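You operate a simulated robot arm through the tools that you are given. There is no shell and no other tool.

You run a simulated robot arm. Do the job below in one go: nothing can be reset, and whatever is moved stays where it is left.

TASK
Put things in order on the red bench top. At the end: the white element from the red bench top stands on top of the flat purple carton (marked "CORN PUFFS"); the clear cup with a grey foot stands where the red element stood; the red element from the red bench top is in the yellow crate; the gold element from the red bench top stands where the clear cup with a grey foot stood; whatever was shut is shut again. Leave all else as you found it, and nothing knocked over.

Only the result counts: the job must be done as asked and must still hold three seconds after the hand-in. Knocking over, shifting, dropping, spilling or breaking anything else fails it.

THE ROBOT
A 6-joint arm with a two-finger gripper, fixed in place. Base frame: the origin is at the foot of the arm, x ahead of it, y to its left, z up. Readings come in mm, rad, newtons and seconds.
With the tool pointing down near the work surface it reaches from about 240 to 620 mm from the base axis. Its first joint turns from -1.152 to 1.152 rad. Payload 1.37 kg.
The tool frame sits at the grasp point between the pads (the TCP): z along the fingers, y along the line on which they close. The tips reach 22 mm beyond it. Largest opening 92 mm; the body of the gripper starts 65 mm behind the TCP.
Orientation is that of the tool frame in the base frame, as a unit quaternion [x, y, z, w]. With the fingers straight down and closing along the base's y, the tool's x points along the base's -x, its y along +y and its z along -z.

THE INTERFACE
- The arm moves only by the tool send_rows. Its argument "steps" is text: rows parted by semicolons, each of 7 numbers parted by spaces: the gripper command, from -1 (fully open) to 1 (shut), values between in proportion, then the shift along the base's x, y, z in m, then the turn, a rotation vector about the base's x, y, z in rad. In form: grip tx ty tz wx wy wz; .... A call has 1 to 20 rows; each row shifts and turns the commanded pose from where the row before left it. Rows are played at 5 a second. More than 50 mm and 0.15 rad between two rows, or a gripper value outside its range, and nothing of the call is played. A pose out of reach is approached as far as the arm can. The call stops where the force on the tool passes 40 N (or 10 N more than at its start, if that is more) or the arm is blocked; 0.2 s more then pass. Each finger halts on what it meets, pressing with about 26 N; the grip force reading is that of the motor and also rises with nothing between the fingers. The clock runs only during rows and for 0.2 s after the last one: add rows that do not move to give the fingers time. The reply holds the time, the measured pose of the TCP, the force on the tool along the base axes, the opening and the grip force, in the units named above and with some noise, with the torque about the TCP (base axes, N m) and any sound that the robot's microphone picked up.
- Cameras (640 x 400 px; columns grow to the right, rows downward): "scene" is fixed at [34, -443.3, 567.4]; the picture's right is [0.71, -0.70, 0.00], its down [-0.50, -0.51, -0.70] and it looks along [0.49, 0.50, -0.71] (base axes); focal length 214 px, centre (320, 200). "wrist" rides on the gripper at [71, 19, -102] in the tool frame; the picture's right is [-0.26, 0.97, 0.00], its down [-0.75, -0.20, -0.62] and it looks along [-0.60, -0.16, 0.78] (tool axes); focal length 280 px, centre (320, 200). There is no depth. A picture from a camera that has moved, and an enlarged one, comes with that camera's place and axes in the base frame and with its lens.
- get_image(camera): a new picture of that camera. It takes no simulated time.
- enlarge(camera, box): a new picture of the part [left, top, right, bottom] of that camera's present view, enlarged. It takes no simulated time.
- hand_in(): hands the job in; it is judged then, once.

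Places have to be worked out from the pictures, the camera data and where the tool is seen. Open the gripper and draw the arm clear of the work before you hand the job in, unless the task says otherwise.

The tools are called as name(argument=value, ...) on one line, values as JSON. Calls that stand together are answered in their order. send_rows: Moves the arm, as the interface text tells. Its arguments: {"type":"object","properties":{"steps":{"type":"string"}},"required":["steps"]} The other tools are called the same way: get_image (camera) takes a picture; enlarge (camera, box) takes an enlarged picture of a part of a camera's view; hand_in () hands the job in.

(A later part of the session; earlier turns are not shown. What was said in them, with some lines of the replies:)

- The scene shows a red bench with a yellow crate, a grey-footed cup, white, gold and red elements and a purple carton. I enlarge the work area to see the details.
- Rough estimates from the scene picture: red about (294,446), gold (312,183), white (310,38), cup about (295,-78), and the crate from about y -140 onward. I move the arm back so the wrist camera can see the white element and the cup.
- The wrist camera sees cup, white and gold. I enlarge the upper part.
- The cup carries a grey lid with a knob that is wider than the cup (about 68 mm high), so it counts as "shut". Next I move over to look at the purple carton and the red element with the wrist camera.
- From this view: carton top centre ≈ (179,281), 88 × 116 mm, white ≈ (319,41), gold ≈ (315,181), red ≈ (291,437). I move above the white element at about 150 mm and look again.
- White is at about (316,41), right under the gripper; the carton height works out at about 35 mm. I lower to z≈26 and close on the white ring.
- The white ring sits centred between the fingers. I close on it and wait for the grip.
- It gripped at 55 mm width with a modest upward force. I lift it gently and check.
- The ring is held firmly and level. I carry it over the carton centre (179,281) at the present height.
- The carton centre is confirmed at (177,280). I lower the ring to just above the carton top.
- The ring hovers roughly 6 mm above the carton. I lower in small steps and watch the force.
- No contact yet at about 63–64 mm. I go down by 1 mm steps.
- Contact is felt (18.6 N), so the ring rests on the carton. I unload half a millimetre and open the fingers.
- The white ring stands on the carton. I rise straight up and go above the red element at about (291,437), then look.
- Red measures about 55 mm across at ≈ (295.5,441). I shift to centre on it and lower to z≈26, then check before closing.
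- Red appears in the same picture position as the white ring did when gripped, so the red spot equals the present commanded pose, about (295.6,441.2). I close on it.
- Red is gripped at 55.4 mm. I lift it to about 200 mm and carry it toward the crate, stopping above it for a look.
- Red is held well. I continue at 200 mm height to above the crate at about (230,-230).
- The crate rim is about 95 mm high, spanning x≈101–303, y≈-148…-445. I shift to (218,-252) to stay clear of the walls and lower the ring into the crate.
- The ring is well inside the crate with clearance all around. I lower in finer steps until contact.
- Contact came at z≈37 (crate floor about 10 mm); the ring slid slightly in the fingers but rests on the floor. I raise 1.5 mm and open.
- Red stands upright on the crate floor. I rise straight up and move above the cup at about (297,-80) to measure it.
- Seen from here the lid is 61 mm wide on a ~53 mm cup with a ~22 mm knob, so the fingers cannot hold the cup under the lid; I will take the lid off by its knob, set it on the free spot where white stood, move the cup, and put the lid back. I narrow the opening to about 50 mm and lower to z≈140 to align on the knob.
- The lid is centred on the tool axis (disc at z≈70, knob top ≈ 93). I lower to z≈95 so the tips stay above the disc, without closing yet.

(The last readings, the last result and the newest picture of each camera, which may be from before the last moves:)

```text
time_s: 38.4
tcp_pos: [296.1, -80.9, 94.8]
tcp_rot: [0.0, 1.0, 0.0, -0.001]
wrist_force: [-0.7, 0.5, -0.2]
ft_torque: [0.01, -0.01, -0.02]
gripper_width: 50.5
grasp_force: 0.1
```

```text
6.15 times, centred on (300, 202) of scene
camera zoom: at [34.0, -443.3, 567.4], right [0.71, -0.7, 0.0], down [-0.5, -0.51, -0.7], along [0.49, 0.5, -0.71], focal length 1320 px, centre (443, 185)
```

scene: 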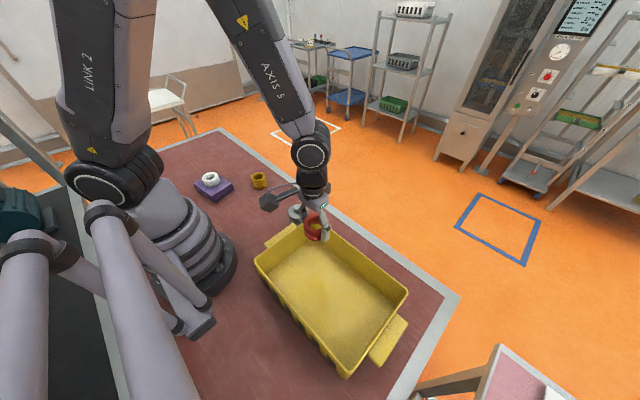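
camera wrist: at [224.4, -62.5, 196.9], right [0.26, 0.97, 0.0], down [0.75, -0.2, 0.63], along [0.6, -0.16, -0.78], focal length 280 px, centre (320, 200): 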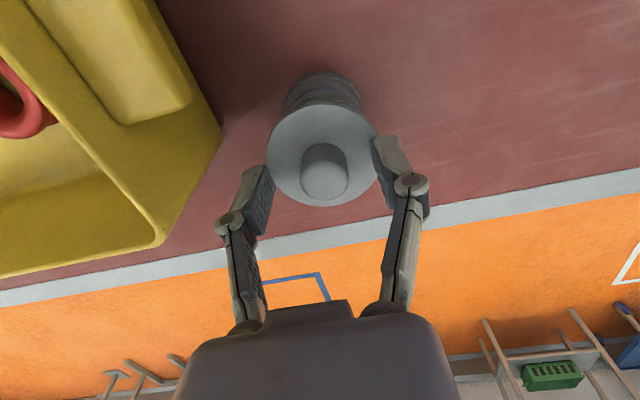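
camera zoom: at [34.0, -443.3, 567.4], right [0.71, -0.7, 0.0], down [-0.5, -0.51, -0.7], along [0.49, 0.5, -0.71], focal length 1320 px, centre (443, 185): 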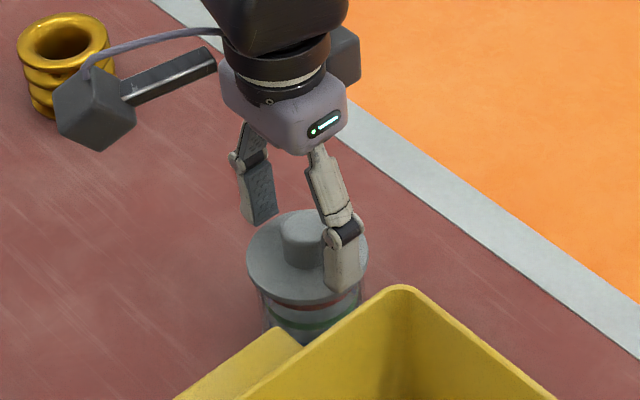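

The knob appears about 1.5 mm to the +y side of the tool axis, so I shift by that and close partway to ~29 mm to check centring before gripping.

send_rows(steps="-0.1 -0.0005 0.0015 0 0 0 0;0.1 0 0 0 0 0 0;0.3 0 0 0 0 0 0;0.37 0 0 0 0 0 0;0.37 0 0 0 0 0 0")

enlarge(camera="wrist", box=[230, 80, 410, 240])

enlarge(camera="scene", box=[265, 170, 335, 235])

```text
time_s: 39.6
tcp_pos: [295.9, -79.2, 95.4]
tcp_rot: [0.0, 1.0, 0.0, 0.0]
wrist_force: [0.4, -0.3, 0.1]
ft_torque: [0.02, 0.01, 0.0]
gripper_width: 29.1
grasp_force: 0.1
```

```text
2.50 times, centred on (320, 160) of wrist
camera zoom: at [224.0, -60.7, 197.1], right [0.26, 0.97, 0.0], down [0.75, -0.2, 0.63], along [0.6, -0.16, -0.78], focal length 701 px, centre (320, 300)
```

zoom: 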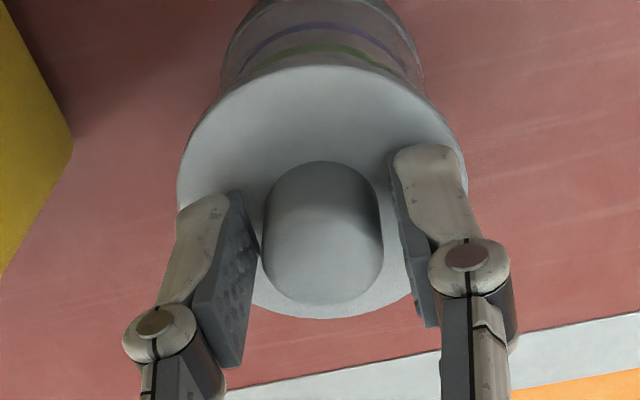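

```text
6.15 times, centred on (300, 202) of scene
camera zoom: at [34.0, -443.3, 567.4], right [0.71, -0.7, 0.0], down [-0.5, -0.51, -0.7], along [0.49, 0.5, -0.71], focal length 1320 px, centre (443, 185)
```

zoom: 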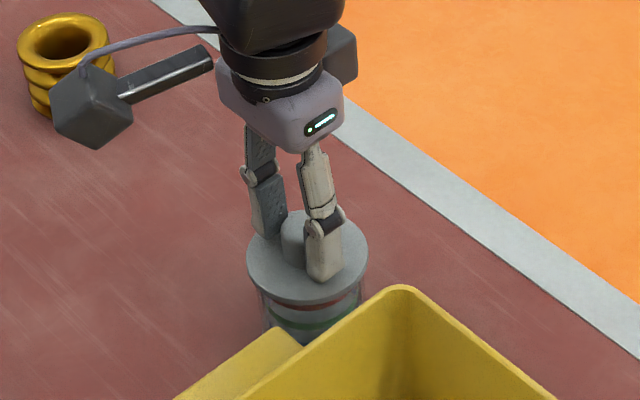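

The knob is now centred to within half a millimetre and the tips clear the disc. I close on the knob.

send_rows(steps="0.45 0 0.0004 0 0 0 0;0.5 0 0 0 0 0 0;1 0 0 0 0 0 0;1 0 0 0 0 0 0;1 0 0 0 0 0 0")

enlarge(camera="wrist", box=[230, 80, 410, 240])

```text
time_s: 40.8
tcp_pos: [294.9, -78.3, 96.2]
tcp_rot: [0.0, 1.0, 0.001, 0.0]
wrist_force: [0.1, 0.5, 0.7]
ft_torque: [0.01, 0.01, 0.01]
gripper_width: 22.1
grasp_force: 25.8
```

```text
2.50 times, centred on (320, 160) of wrist
camera zoom: at [224.0, -59.9, 197.5], right [0.26, 0.97, 0.0], down [0.75, -0.2, 0.63], along [0.6, -0.16, -0.78], focal length 701 px, centre (320, 300)
```

zoom: 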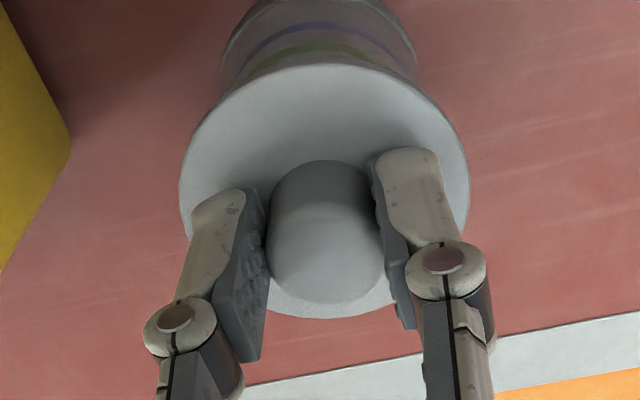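

Knob gripped at 22.1 mm. I lift slowly by 25 mm and check that only the lid comes up.

send_rows(steps="1 0 0 0.003 0 0 0;1 0 0 0.004 0 0 0;1 0 0 0.006 0 0 0;1 0 0 0.012 0 0 0;1 0 0 0 0 0 0")

get_image(camera="wrist")

enlarge(camera="scene", box=[265, 160, 335, 235])

```text
time_s: 42.0
tcp_pos: [295.9, -79.0, 120.8]
tcp_rot: [0.0, 1.0, 0.0, -0.001]
wrist_force: [0.6, 0.6, -1.3]
ft_torque: [0.02, 0.05, 0.02]
gripper_width: 22.4
grasp_force: 25.8
```

```text
taken
camera wrist: at [224.2, -60.1, 222.8], right [0.26, 0.97, 0.0], down [0.75, -0.2, 0.62], along [0.6, -0.16, -0.78], focal length 280 px, centre (320, 200)
```

wrist: 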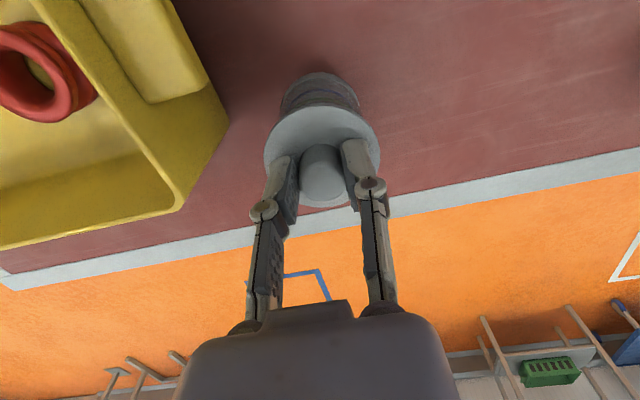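

```text
5.33 times, centred on (300, 198) of scene
camera zoom: at [34.0, -443.3, 567.4], right [0.71, -0.7, 0.0], down [-0.5, -0.51, -0.7], along [0.49, 0.5, -0.71], focal length 1144 px, centre (427, 213)
```

zoom: 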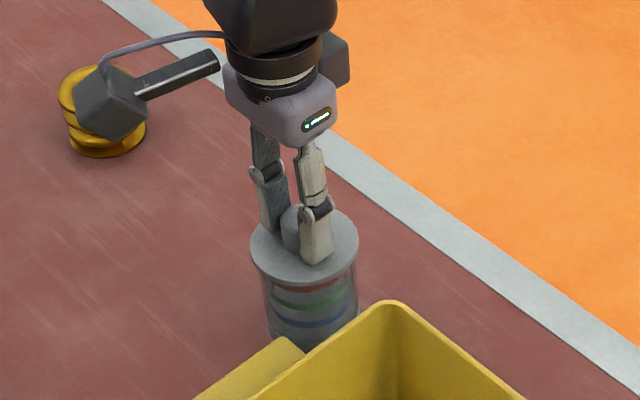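

The cup seems to keep the same place relative to the lid in the wrist picture, so it may have come up together with the lid. I enlarge to check.

enlarge(camera="wrist", box=[250, 50, 390, 220])

enlarge(camera="scene", box=[280, 190, 320, 230])

```text
2.35 times, centred on (320, 135) of wrist
camera zoom: at [224.2, -60.1, 222.8], right [0.26, 0.97, 0.0], down [0.75, -0.2, 0.62], along [0.6, -0.16, -0.78], focal length 660 px, centre (320, 353)
```

zoom: 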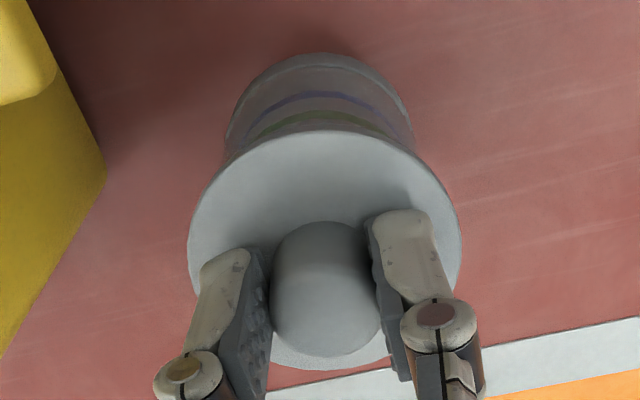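

```text
10.00 times, centred on (300, 210) of scene
camera zoom: at [34.0, -443.3, 567.4], right [0.71, -0.7, 0.0], down [-0.5, -0.51, -0.7], along [0.49, 0.5, -0.71], focal length 2145 px, centre (520, 100)
```

zoom: 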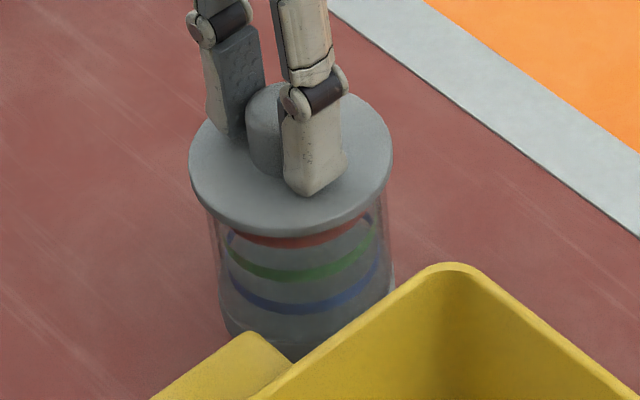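

The cup is lifted together with its lid (the red band stays right under the disc), so the lid holds firmly and I can carry the closed cup by its knob. I carry it low and gently, around the gold element via x≈390.

send_rows(steps="1 0.003 0.005 0 0 0 0;1 0.008 0.012 0 0 0 0;1 0.0118 0.0175 0 0 0 0;1 0.0118 0.0175 0 0 0 0;1 0.0118 0.0175 0 0 0 0;1 0.0118 0.0175 0 0 0 0;1 0.0118 0.0175 0 0 0 0;1 0.0118 0.0175 0 0 0 0;1 0.008 0.012 0 0 0 0;1 0.0038 0.0055 0 0 0 0;1 0 0 0 0 0 0")

get_image(camera="wrist")

enlarge(camera="scene", box=[240, 130, 340, 230])

```text
time_s: 44.4
tcp_pos: [389.5, 59.7, 118.8]
tcp_rot: [-0.001, 1.0, 0.0, -0.001]
wrist_force: [0.5, -0.2, -1.1]
ft_torque: [0.0, 0.01, 0.02]
gripper_width: 22.1
grasp_force: 26.1
```

```text
taken
camera wrist: at [317.3, 78.5, 222.2], right [0.26, 0.96, 0.0], down [0.75, -0.2, 0.62], along [0.6, -0.16, -0.78], focal length 280 px, centre (320, 200)
```

wrist: 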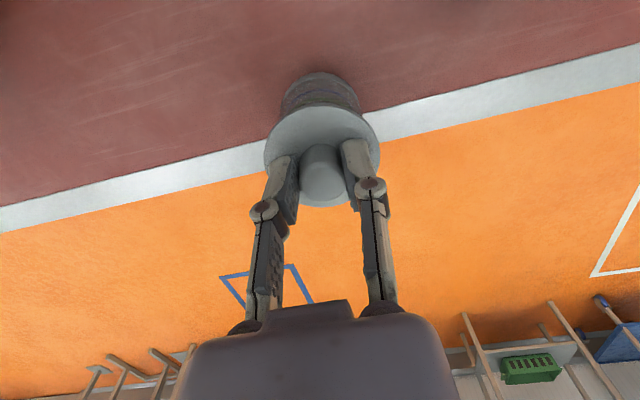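

```text
4.00 times, centred on (290, 180) of scene
camera zoom: at [34.0, -443.3, 567.4], right [0.71, -0.7, 0.0], down [-0.5, -0.51, -0.7], along [0.49, 0.5, -0.71], focal length 858 px, centre (440, 280)
```

zoom: 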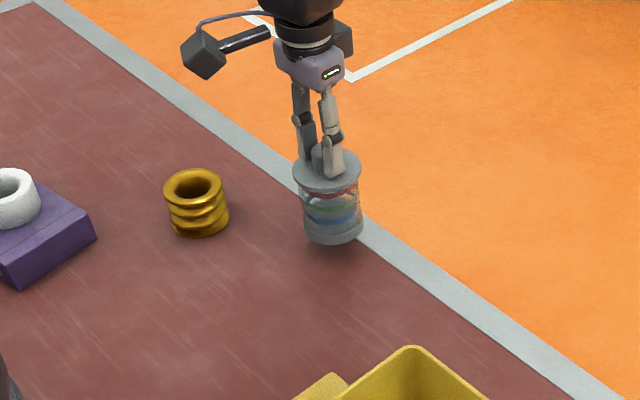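

The cup hangs straight and closed under the gripper. I continue along y at the same height.

send_rows(steps="1 0 0.005 0 0 0 0;1 0 0.012 0 0 0 0;1 0 0.022 0 0 0 0;1 0 0.022 0 0 0 0;1 0 0.022 0 0 0 0;1 0 0.022 0 0 0 0;1 0 0.022 0 0 0 0;1 0 0.022 0 0 0 0;1 0 0.022 0 0 0 0;1 0 0.022 0 0 0 0;1 0 0.015 0 0 0 0;1 0 0.008 0 0 0 0;1 0 0.004 0 0 0 0;1 0 0 0 0 0 0")

send_rows(steps="1 -0.0024 0.0042 0 0 0 0;1 -0.007 0.012 0 0 0 0;1 -0.0115 0.0195 0 0 0 0;1 -0.0115 0.0195 0 0 0 0;1 -0.0115 0.0195 0 0 0 0;1 -0.0115 0.0195 0 0 0 0;1 -0.0115 0.0195 0 0 0 0;1 -0.0115 0.0195 0 0 0 0;1 -0.009 0.0155 0 0 0 0;1 -0.005 0.0085 0 0 0 0;1 -0.002 0.004 0 0 0 0;1 0 0 0 0 0 0;1 0 0 0 0 0 0")

get_image(camera="wrist")

enlarge(camera="scene", box=[180, 80, 300, 210])

```text
time_s: 47.4
tcp_pos: [388.7, 280.1, 118.8]
tcp_rot: [0.0, 1.0, 0.0, -0.001]
wrist_force: [0.4, 0.2, -0.8]
ft_torque: [0.0, -0.02, 0.04]
gripper_width: 22.2
grasp_force: 25.4
```

```text
time_s: 50.2
tcp_pos: [295.0, 441.9, 120.6]
tcp_rot: [0.0, 1.0, 0.0, 0.0]
wrist_force: [0.2, -0.2, -0.7]
ft_torque: [0.0, -0.03, 0.0]
gripper_width: 22.1
grasp_force: 26.5
```

```text
taken
camera wrist: at [223.8, 460.0, 222.9], right [0.26, 0.97, 0.0], down [0.75, -0.2, 0.62], along [0.6, -0.16, -0.78], focal length 280 px, centre (320, 200)
```

wrist: 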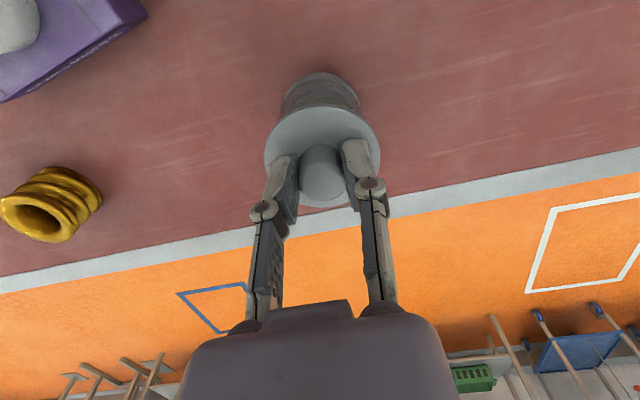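

```text
3.08 times, centred on (240, 145) of scene
camera zoom: at [34.0, -443.3, 567.4], right [0.71, -0.7, 0.0], down [-0.5, -0.51, -0.7], along [0.49, 0.5, -0.71], focal length 660 px, centre (566, 369)
```

zoom: 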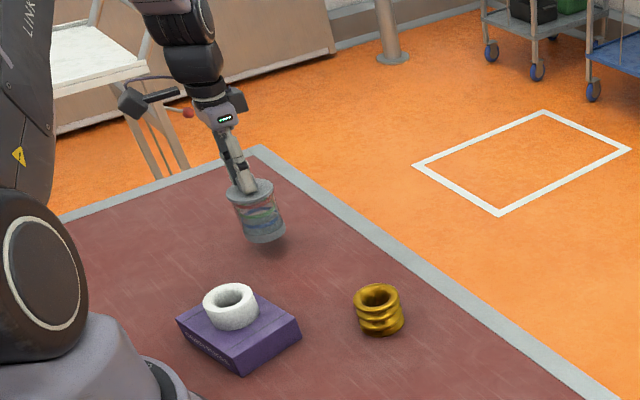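

The closed cup hovers over the red spot at commanded (295.6,441.4). I lower it gently to just above the bench.

send_rows(steps="1 0 0 -0.006 0 0 0;1 0 0 -0.008 0 0 0;1 0 0 -0.005 0 0 0;1 0 0 -0.003 0 0 0;1 0 0 0 0 0 0")

```text
time_s: 51.4
tcp_pos: [295.3, 441.8, 98.1]
tcp_rot: [0.0, 1.0, 0.0, 0.001]
wrist_force: [0.6, 0.2, -0.6]
ft_torque: [0.01, -0.01, -0.01]
gripper_width: 21.8
grasp_force: 25.5
```

No contact yet. I step down by 1 mm.

send_rows(steps="1 0 0 -0.001 0 0 0;1 0 0 0 0 0 0")

```text
time_s: 52.0
tcp_pos: [294.3, 440.7, 97.7]
tcp_rot: [0.0, 1.0, 0.0, 0.0]
wrist_force: [-0.1, 0.5, -0.7]
ft_torque: [0.03, 0.02, 0.0]
gripper_width: 22.1
grasp_force: 26.4
```

Still free; another 1 mm.

send_rows(steps="1 0 0 -0.001 0 0 0;1 0 0 0 0 0 0")

```text
time_s: 52.6
tcp_pos: [295.5, 441.1, 96.9]
tcp_rot: [0.0, 1.0, 0.0, 0.001]
wrist_force: [-0.7, 0.5, -0.7]
ft_torque: [0.01, -0.02, -0.01]
gripper_width: 22.2
grasp_force: 25.8
```

Still about -0.7 N, so the cup hangs free. I go down another 1 mm.

send_rows(steps="1 0 0 -0.001 0 0 0;1 0 0 0 0 0 0")

```text
time_s: 53.2
tcp_pos: [294.8, 440.4, 95.0]
tcp_rot: [0.0, 1.0, 0.001, 0.0]
wrist_force: [-0.3, -1.0, 1.6]
ft_torque: [-0.03, 0.02, 0.02]
gripper_width: 22.2
grasp_force: 25.8
```

Light contact begins (1.6 N). I settle it by another half millimetre and check.

send_rows(steps="1 0 0 -0.0005 0 0 0;1 0 0 0 0 0 0")

enlarge(camera="scene", box=[190, 110, 260, 180])

enlarge(camera="wrist", box=[250, 50, 390, 220])

```text
time_s: 53.8
tcp_pos: [295.2, 441.7, 94.5]
tcp_rot: [0.0, 1.0, 0.001, 0.001]
wrist_force: [0.4, -3.9, 10.9]
ft_torque: [-0.09, -0.1, -0.02]
gripper_width: 22.2
grasp_force: 26.1
```

```text
5.71 times, centred on (225, 145) of scene
camera zoom: at [33.9, -443.3, 567.4], right [0.71, -0.7, 0.0], down [-0.5, -0.51, -0.7], along [0.49, 0.5, -0.71], focal length 1226 px, centre (863, 514)
```

zoom: 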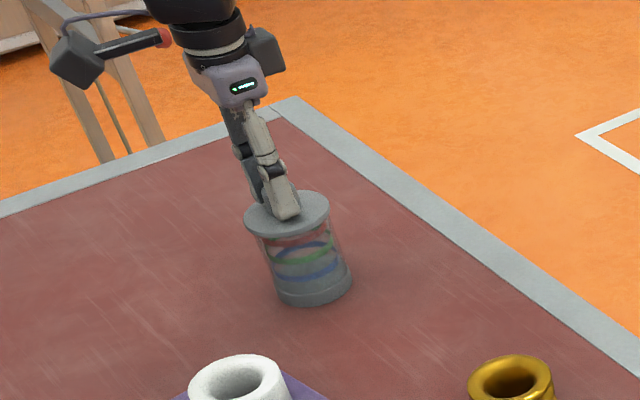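

```text
2.35 times, centred on (320, 135) of wrist
camera zoom: at [223.7, 459.6, 197.2], right [0.26, 0.97, 0.0], down [0.75, -0.21, 0.63], along [0.6, -0.16, -0.78], focal length 660 px, centre (320, 353)
```

zoom: 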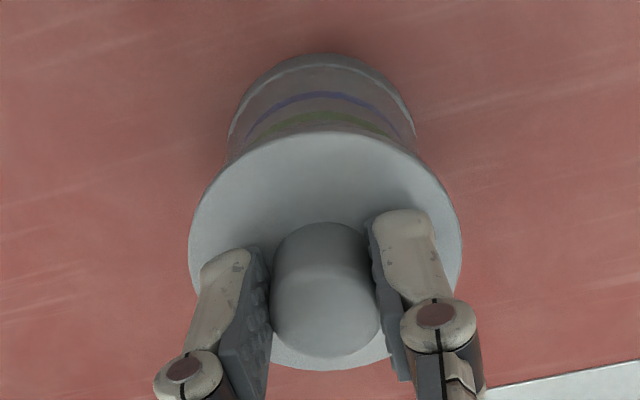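

The cup stands on the bench with its base in the same picture place where red stood (≈(224,160)). I unload a little and open the fingers, then rise.

send_rows(steps="1 0 0 0.0005 0 0 0;0.4 0 0 0 0 0 0;0 0 0 0 0 0 0;-0.2 0 0 0 0 0 0;-0.2 0 0 0 0 0 0;-0.2 0 0 0 0 0 0")

get_image(camera="wrist")

```text
time_s: 55.2
tcp_pos: [295.1, 442.3, 95.1]
tcp_rot: [0.0, 1.0, 0.001, 0.0]
wrist_force: [0.2, 0.6, 0.3]
ft_torque: [-0.01, -0.01, 0.0]
gripper_width: 55.2
grasp_force: 0.0
```

```text
taken
camera wrist: at [223.2, 459.6, 197.0], right [0.26, 0.97, 0.0], down [0.75, -0.2, 0.63], along [0.6, -0.16, -0.78], focal length 280 px, centre (320, 200)
```

wrist: 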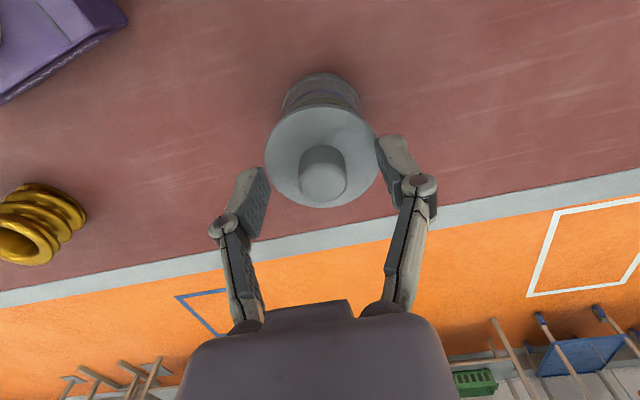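

The cup stands free with the lid on. I rise and move above the gold element at about (315,181).

send_rows(steps="-0.2 0 0 0.015 0 0 0;-0.2 0 0 0.03 0 0 0;-1 0 0 0.03 0 0 0;-1 0 0 0.03 0 0 0;-1 0.0028 -0.0372 0 0 0 0;-1 0.0028 -0.0372 0 0 0 0;-1 0.0028 -0.0372 0 0 0 0;-1 0.0028 -0.0372 0 0 0 0;-1 0.0028 -0.0372 0 0 0 0;-1 0.0028 -0.0372 0 0 0 0;-1 0.0028 -0.0372 0 0 0 0;-1 0 0 -0.03 0 0 0;-1 0 0 -0.02 0 0 0;-1 0 0 0 0 0 0;-1 0 0 0 0 0 0")

get_image(camera="wrist")

enlarge(camera="wrist", box=[230, 20, 410, 180])

enlarge(camera="scene", box=[180, 110, 300, 220])

```text
time_s: 58.4
tcp_pos: [313.3, 180.6, 148.2]
tcp_rot: [0.001, 1.0, 0.0, 0.0]
wrist_force: [-0.2, 0.0, -0.4]
ft_torque: [-0.01, -0.03, 0.02]
gripper_width: 91.9
grasp_force: 0.1
```

```text
taken
camera wrist: at [242.4, 199.4, 251.4], right [0.26, 0.97, 0.0], down [0.75, -0.2, 0.63], along [0.6, -0.16, -0.78], focal length 280 px, centre (320, 200)
```

wrist: 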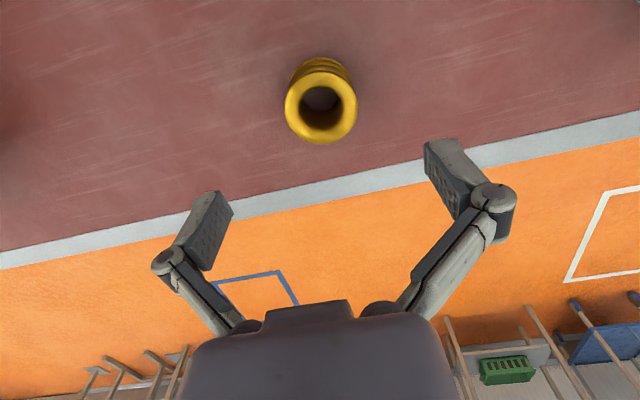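

```text
2.50 times, centred on (320, 100) of wrist
camera zoom: at [242.4, 199.4, 251.4], right [0.26, 0.97, 0.0], down [0.75, -0.2, 0.63], along [0.6, -0.16, -0.78], focal length 701 px, centre (320, 450)
```

zoom: 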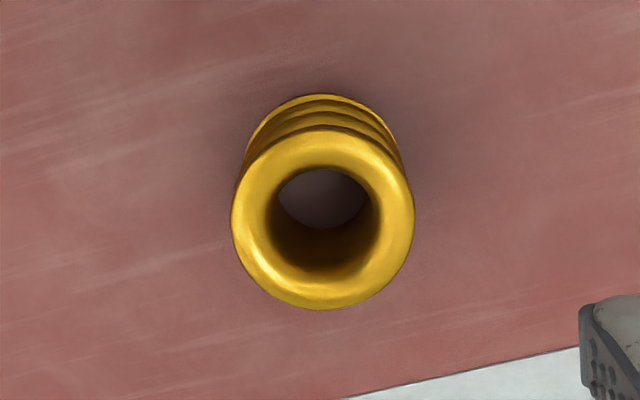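

```text
3.64 times, centred on (240, 165) of scene
camera zoom: at [34.0, -443.3, 567.4], right [0.71, -0.7, 0.0], down [-0.5, -0.51, -0.7], along [0.49, 0.5, -0.71], focal length 780 px, centre (611, 327)
```

zoom: 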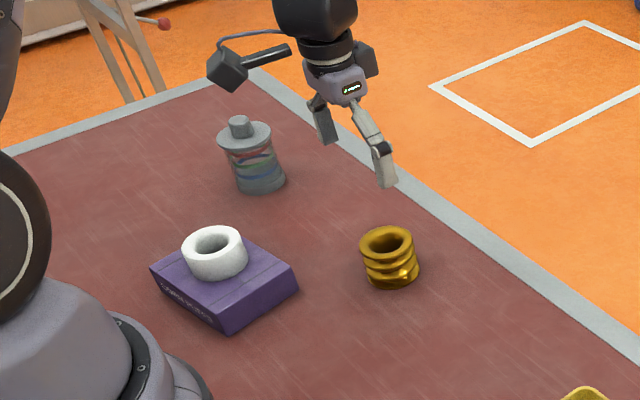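

The cup stands upright and closed on red's old spot. Gold is at about (318,181), 54 mm across; I shift 3 mm in x and lower to z≈33.

send_rows(steps="-1 0.003 0 -0.03 0 0 0;-1 0 0 -0.035 0 0 0;-1 0 0 -0.03 0 0 0;-1 0 0 -0.015 0 0 0;-1 0 0 -0.007 0 0 0;-1 0 0 0 0 0 0;-1 0 0 0 0 0 0")

get_image(camera="wrist")

enlarge(camera="wrist", box=[220, 80, 420, 260])

```text
time_s: 60.0
tcp_pos: [317.0, 179.0, 33.1]
tcp_rot: [0.0, 1.0, 0.0, -0.001]
wrist_force: [-1.0, 0.0, -0.3]
ft_torque: [0.02, 0.02, -0.01]
gripper_width: 92.2
grasp_force: 0.0
```

```text
taken
camera wrist: at [245.9, 198.4, 135.0], right [0.26, 0.97, 0.0], down [0.75, -0.2, 0.63], along [0.6, -0.16, -0.78], focal length 280 px, centre (320, 200)
```

wrist: 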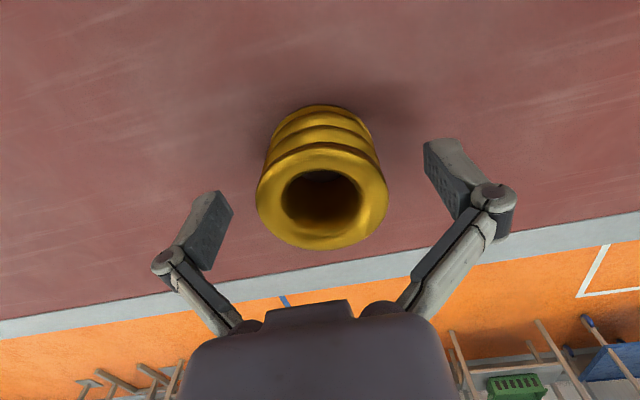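

```text
2.22 times, centred on (320, 170) of wrist
camera zoom: at [245.9, 198.4, 135.0], right [0.26, 0.97, 0.0], down [0.75, -0.2, 0.63], along [0.6, -0.16, -0.78], focal length 623 px, centre (320, 267)
```

zoom: 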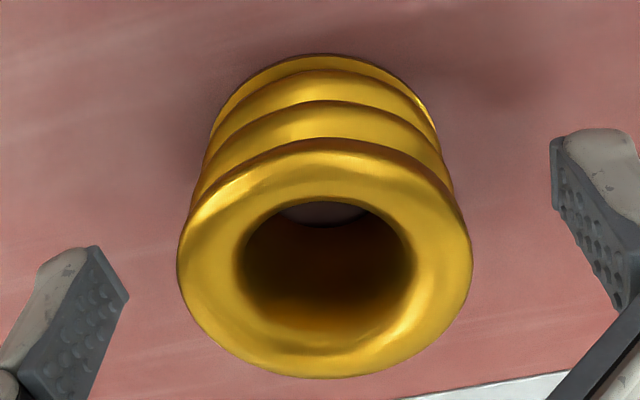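

Gold is centred between the fingers. I close on it.

send_rows(steps="-0.4 0 0 0 0 0 0;0 0 0 0 0 0 0;1 0 0 0 0 0 0;1 0 0 0 0 0 0;1 0 0 0 0 0 0")

get_image(camera="wrist")

```text
time_s: 61.2
tcp_pos: [318.2, 179.7, 34.4]
tcp_rot: [0.0, 1.0, 0.0, 0.001]
wrist_force: [-1.5, 1.8, 5.1]
ft_torque: [0.01, 0.02, 0.07]
gripper_width: 55.3
grasp_force: 26.1
```

```text
taken
camera wrist: at [245.9, 198.4, 135.2], right [0.26, 0.97, 0.0], down [0.75, -0.2, 0.63], along [0.6, -0.16, -0.78], focal length 280 px, centre (320, 200)
```

wrist: 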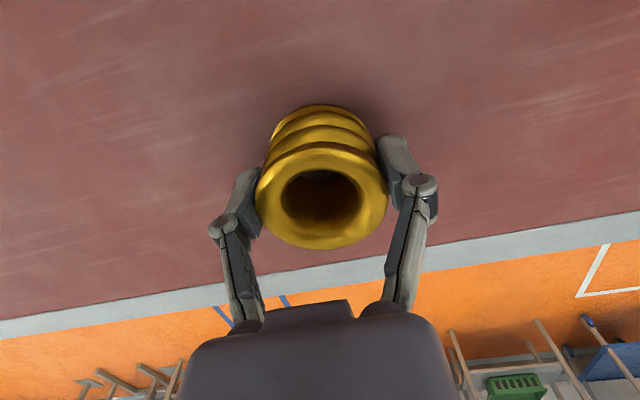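

Gold is held at 55.3 mm. I lift it 95 mm and carry it above the cup's old spot (296,-80).

send_rows(steps="1 0 0 0.01 0 0 0;1 0 0 0.025 0 0 0;1 0 0 0.03 0 0 0;1 0 0 0.03 0 0 0;1 -0.00317 -0.03726 0 0 0 0;1 -0.00317 -0.03726 0 0 0 0;1 -0.00317 -0.03726 0 0 0 0;1 -0.00317 -0.03726 0 0 0 0;1 -0.00317 -0.03726 0 0 0 0;1 -0.00317 -0.03726 0 0 0 0;1 -0.00317 -0.03726 0 0 0 0;1 0 0 0 0 0 0;1 0 0 0 0 0 0")

get_image(camera="wrist")

enlarge(camera="scene", box=[250, 140, 350, 240])

```text
time_s: 64.0
tcp_pos: [296.4, -79.9, 129.8]
tcp_rot: [0.0, 1.0, 0.0, 0.0]
wrist_force: [0.1, 0.2, -2.8]
ft_torque: [0.02, 0.03, 0.02]
gripper_width: 55.2
grasp_force: 25.9
```

```text
taken
camera wrist: at [225.3, -61.2, 231.4], right [0.26, 0.97, 0.0], down [0.75, -0.2, 0.63], along [0.6, -0.16, -0.78], focal length 280 px, centre (320, 200)
```

wrist: 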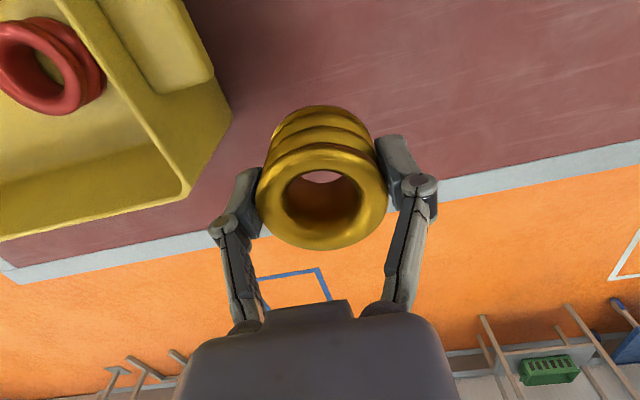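

```text
4.00 times, centred on (300, 190) of scene
camera zoom: at [34.0, -443.3, 567.4], right [0.71, -0.7, 0.0], down [-0.5, -0.51, -0.7], along [0.49, 0.5, -0.71], focal length 858 px, centre (400, 240)
```

zoom: 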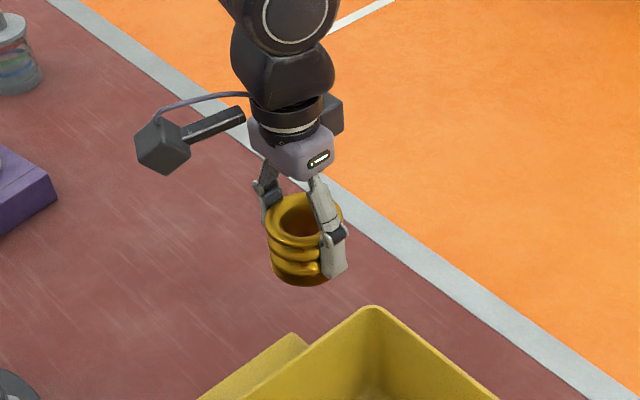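

Gold hangs above the cup's old spot, with the crate well clear. I lower it to about 5 mm above the bench.

send_rows(steps="1 0 0 -0.02 0 0 0;1 0 0 -0.03 0 0 0;1 0 0 -0.022 0 0 0;1 0 0 -0.012 0 0 0;1 0 0 -0.006 0 0 0;1 0 0 0 0 0 0")

send_rows(steps="1 0 0 -0.002 0 0 0;1 0 0 -0.001 0 0 0;1 0 0 0 0 0 0")

```text
time_s: 65.4
tcp_pos: [295.8, -80.1, 37.9]
tcp_rot: [0.0, 1.0, 0.0, 0.0]
wrist_force: [-0.8, 1.0, -2.4]
ft_torque: [0.0, 0.03, -0.03]
gripper_width: 55.4
grasp_force: 26.4
```

```text
time_s: 66.2
tcp_pos: [296.2, -78.7, 35.8]
tcp_rot: [0.0, 1.0, -0.001, -0.001]
wrist_force: [0.1, -1.0, -2.6]
ft_torque: [0.0, 0.01, 0.02]
gripper_width: 55.4
grasp_force: 26.0
```

Still hanging free (-2.6 N). I step down by 1 mm.

send_rows(steps="1 0 0 -0.001 0 0 0;1 0 0 0 0 0 0")

```text
time_s: 66.8
tcp_pos: [294.6, -80.1, 34.4]
tcp_rot: [0.0, 1.0, 0.0, 0.001]
wrist_force: [-0.4, -0.5, -2.2]
ft_torque: [0.0, 0.02, 0.01]
gripper_width: 55.4
grasp_force: 26.1
```

Still free; another 1 mm.

send_rows(steps="1 0 0 -0.001 0 0 0;1 0 0 0 0 0 0")

```text
time_s: 67.4
tcp_pos: [294.7, -79.1, 33.8]
tcp_rot: [0.0, 1.0, 0.0, 0.001]
wrist_force: [-2.7, 0.6, 5.1]
ft_torque: [0.01, -0.17, 0.01]
gripper_width: 55.5
grasp_force: 26.2
```

Contact is felt (5 N), so gold stands on the bench. I open only to about 74 mm to keep clear of the crate.

send_rows(steps="0 0 0 0 0 0 0;-0.3 0 0 0 0 0 0;-0.6 0 0 0 0 0 0;-0.6 0 0 0 0 0 0;-0.6 0 0 0 0 0 0")

get_image(camera="wrist")

```text
time_s: 68.6
tcp_pos: [295.0, -79.1, 33.7]
tcp_rot: [0.0, 1.0, -0.001, 0.001]
wrist_force: [0.9, 0.5, -0.8]
ft_torque: [-0.01, 0.01, 0.04]
gripper_width: 73.6
grasp_force: 0.0
```

```text
taken
camera wrist: at [223.7, -61.5, 135.2], right [0.26, 0.97, 0.0], down [0.75, -0.2, 0.62], along [0.6, -0.16, -0.78], focal length 280 px, centre (320, 200)
```

wrist: 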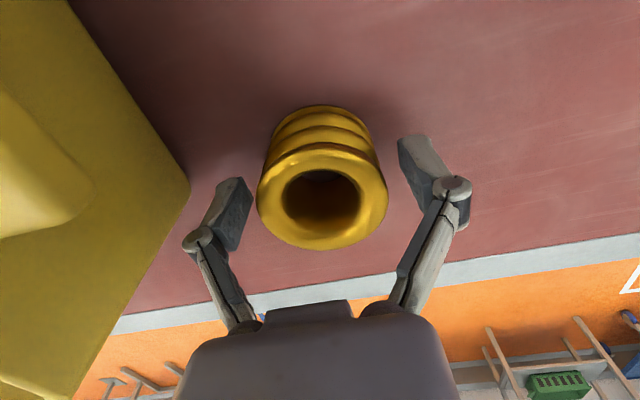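

Gold is released and stands freely. I rise straight up well clear, then look at the whole bench.

send_rows(steps="-0.6 0 0 0.02 0 0 0;-0.6 0 0 0.035 0 0 0;-0.6 0 0 0.04 0 0 0;-1 0 0 0.04 0 0 0;-1 0 0 0.04 0 0 0;-1 0.01 0.02 0.04 0 0 0;-1 0.02 0.03 0.02 0 0 0;-1 0.02 0.03 0.02 0 0 0;-1 0.02 0.03 0.02 0 0 0;-1 0 0 0 0 0 0;-1 0 0 0 0 0 0")

get_image(camera="scene")

enlarge(camera="scene", box=[180, 130, 340, 230])

enlarge(camera="scene", box=[190, 130, 260, 210])

get_image(camera="wrist")

```text
time_s: 71.0
tcp_pos: [364.3, 30.0, 308.1]
tcp_rot: [0.0, 1.0, 0.0, 0.0]
wrist_force: [0.0, 0.3, -0.2]
ft_torque: [0.01, 0.0, 0.04]
gripper_width: 91.8
grasp_force: 0.1
```

```text
taken
```

scene: 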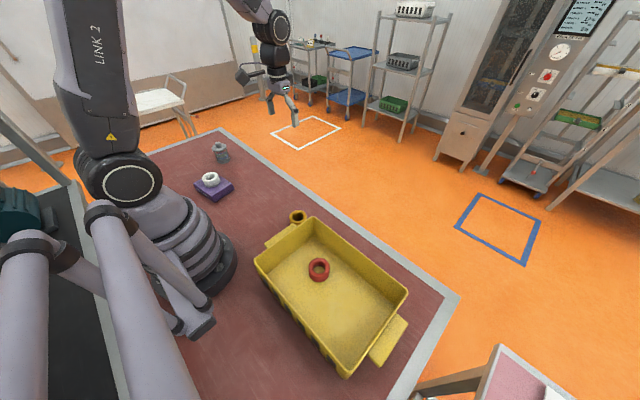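

```text
4.00 times, centred on (260, 180) of scene
camera zoom: at [34.0, -443.3, 567.4], right [0.71, -0.7, 0.0], down [-0.5, -0.51, -0.7], along [0.49, 0.5, -0.71], focal length 858 px, centre (560, 280)
```

zoom: 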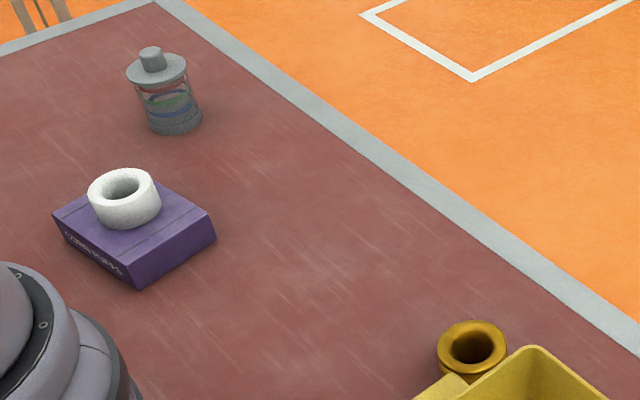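

```text
5.00 times, centred on (225, 170) of scene
camera zoom: at [34.0, -443.3, 567.4], right [0.71, -0.7, 0.0], down [-0.5, -0.51, -0.7], along [0.49, 0.5, -0.71], focal length 1072 px, centre (795, 350)
```

zoom: 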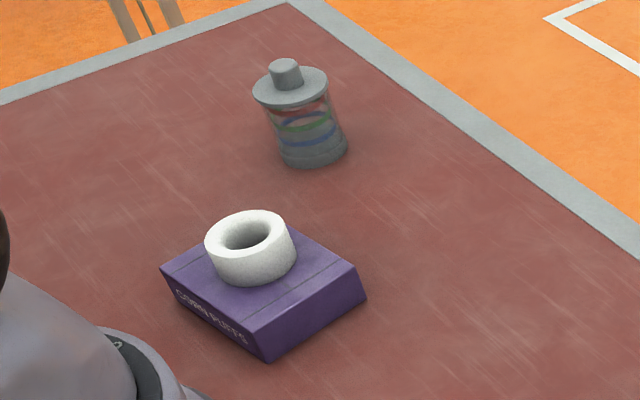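

```text
taken
camera wrist: at [292.9, 48.3, 410.1], right [0.26, 0.97, 0.0], down [0.75, -0.2, 0.62], along [0.6, -0.16, -0.78], focal length 280 px, centre (320, 200)
```

wrist: 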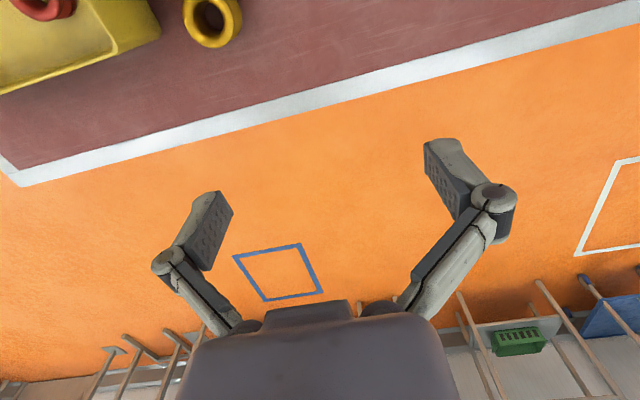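

All is in place: white on the carton, the closed cup on red's old spot, red upright in the crate, gold on the cup's old spot, with carton and crate unmoved. The gripper is open and clear, so I hand in.

hand_in()

```text
The job is handed in.
```

The job is done and handed in. The last pictures before the hand-in showed nothing knocked over, and the crate and carton had not moved.

- **White element:** it stands on top of the flat purple carton, near the centre.
- **Red element:** it stands upright on the floor of the yellow crate.
- **Clear cup:** it stands where the red element stood, matching red's old place in the picture. Its lid came up with it when I lifted it by the knob, so it was never opened and is still shut.
- **Gold element:** it stands where the cup stood. By the arm's own positions it is within about 1 mm. The scene camera gave a rougher figure about 6 mm off in y, but that camera had also read a few mm off in y before.

The gripper is open and the arm is raised clear of the bench.
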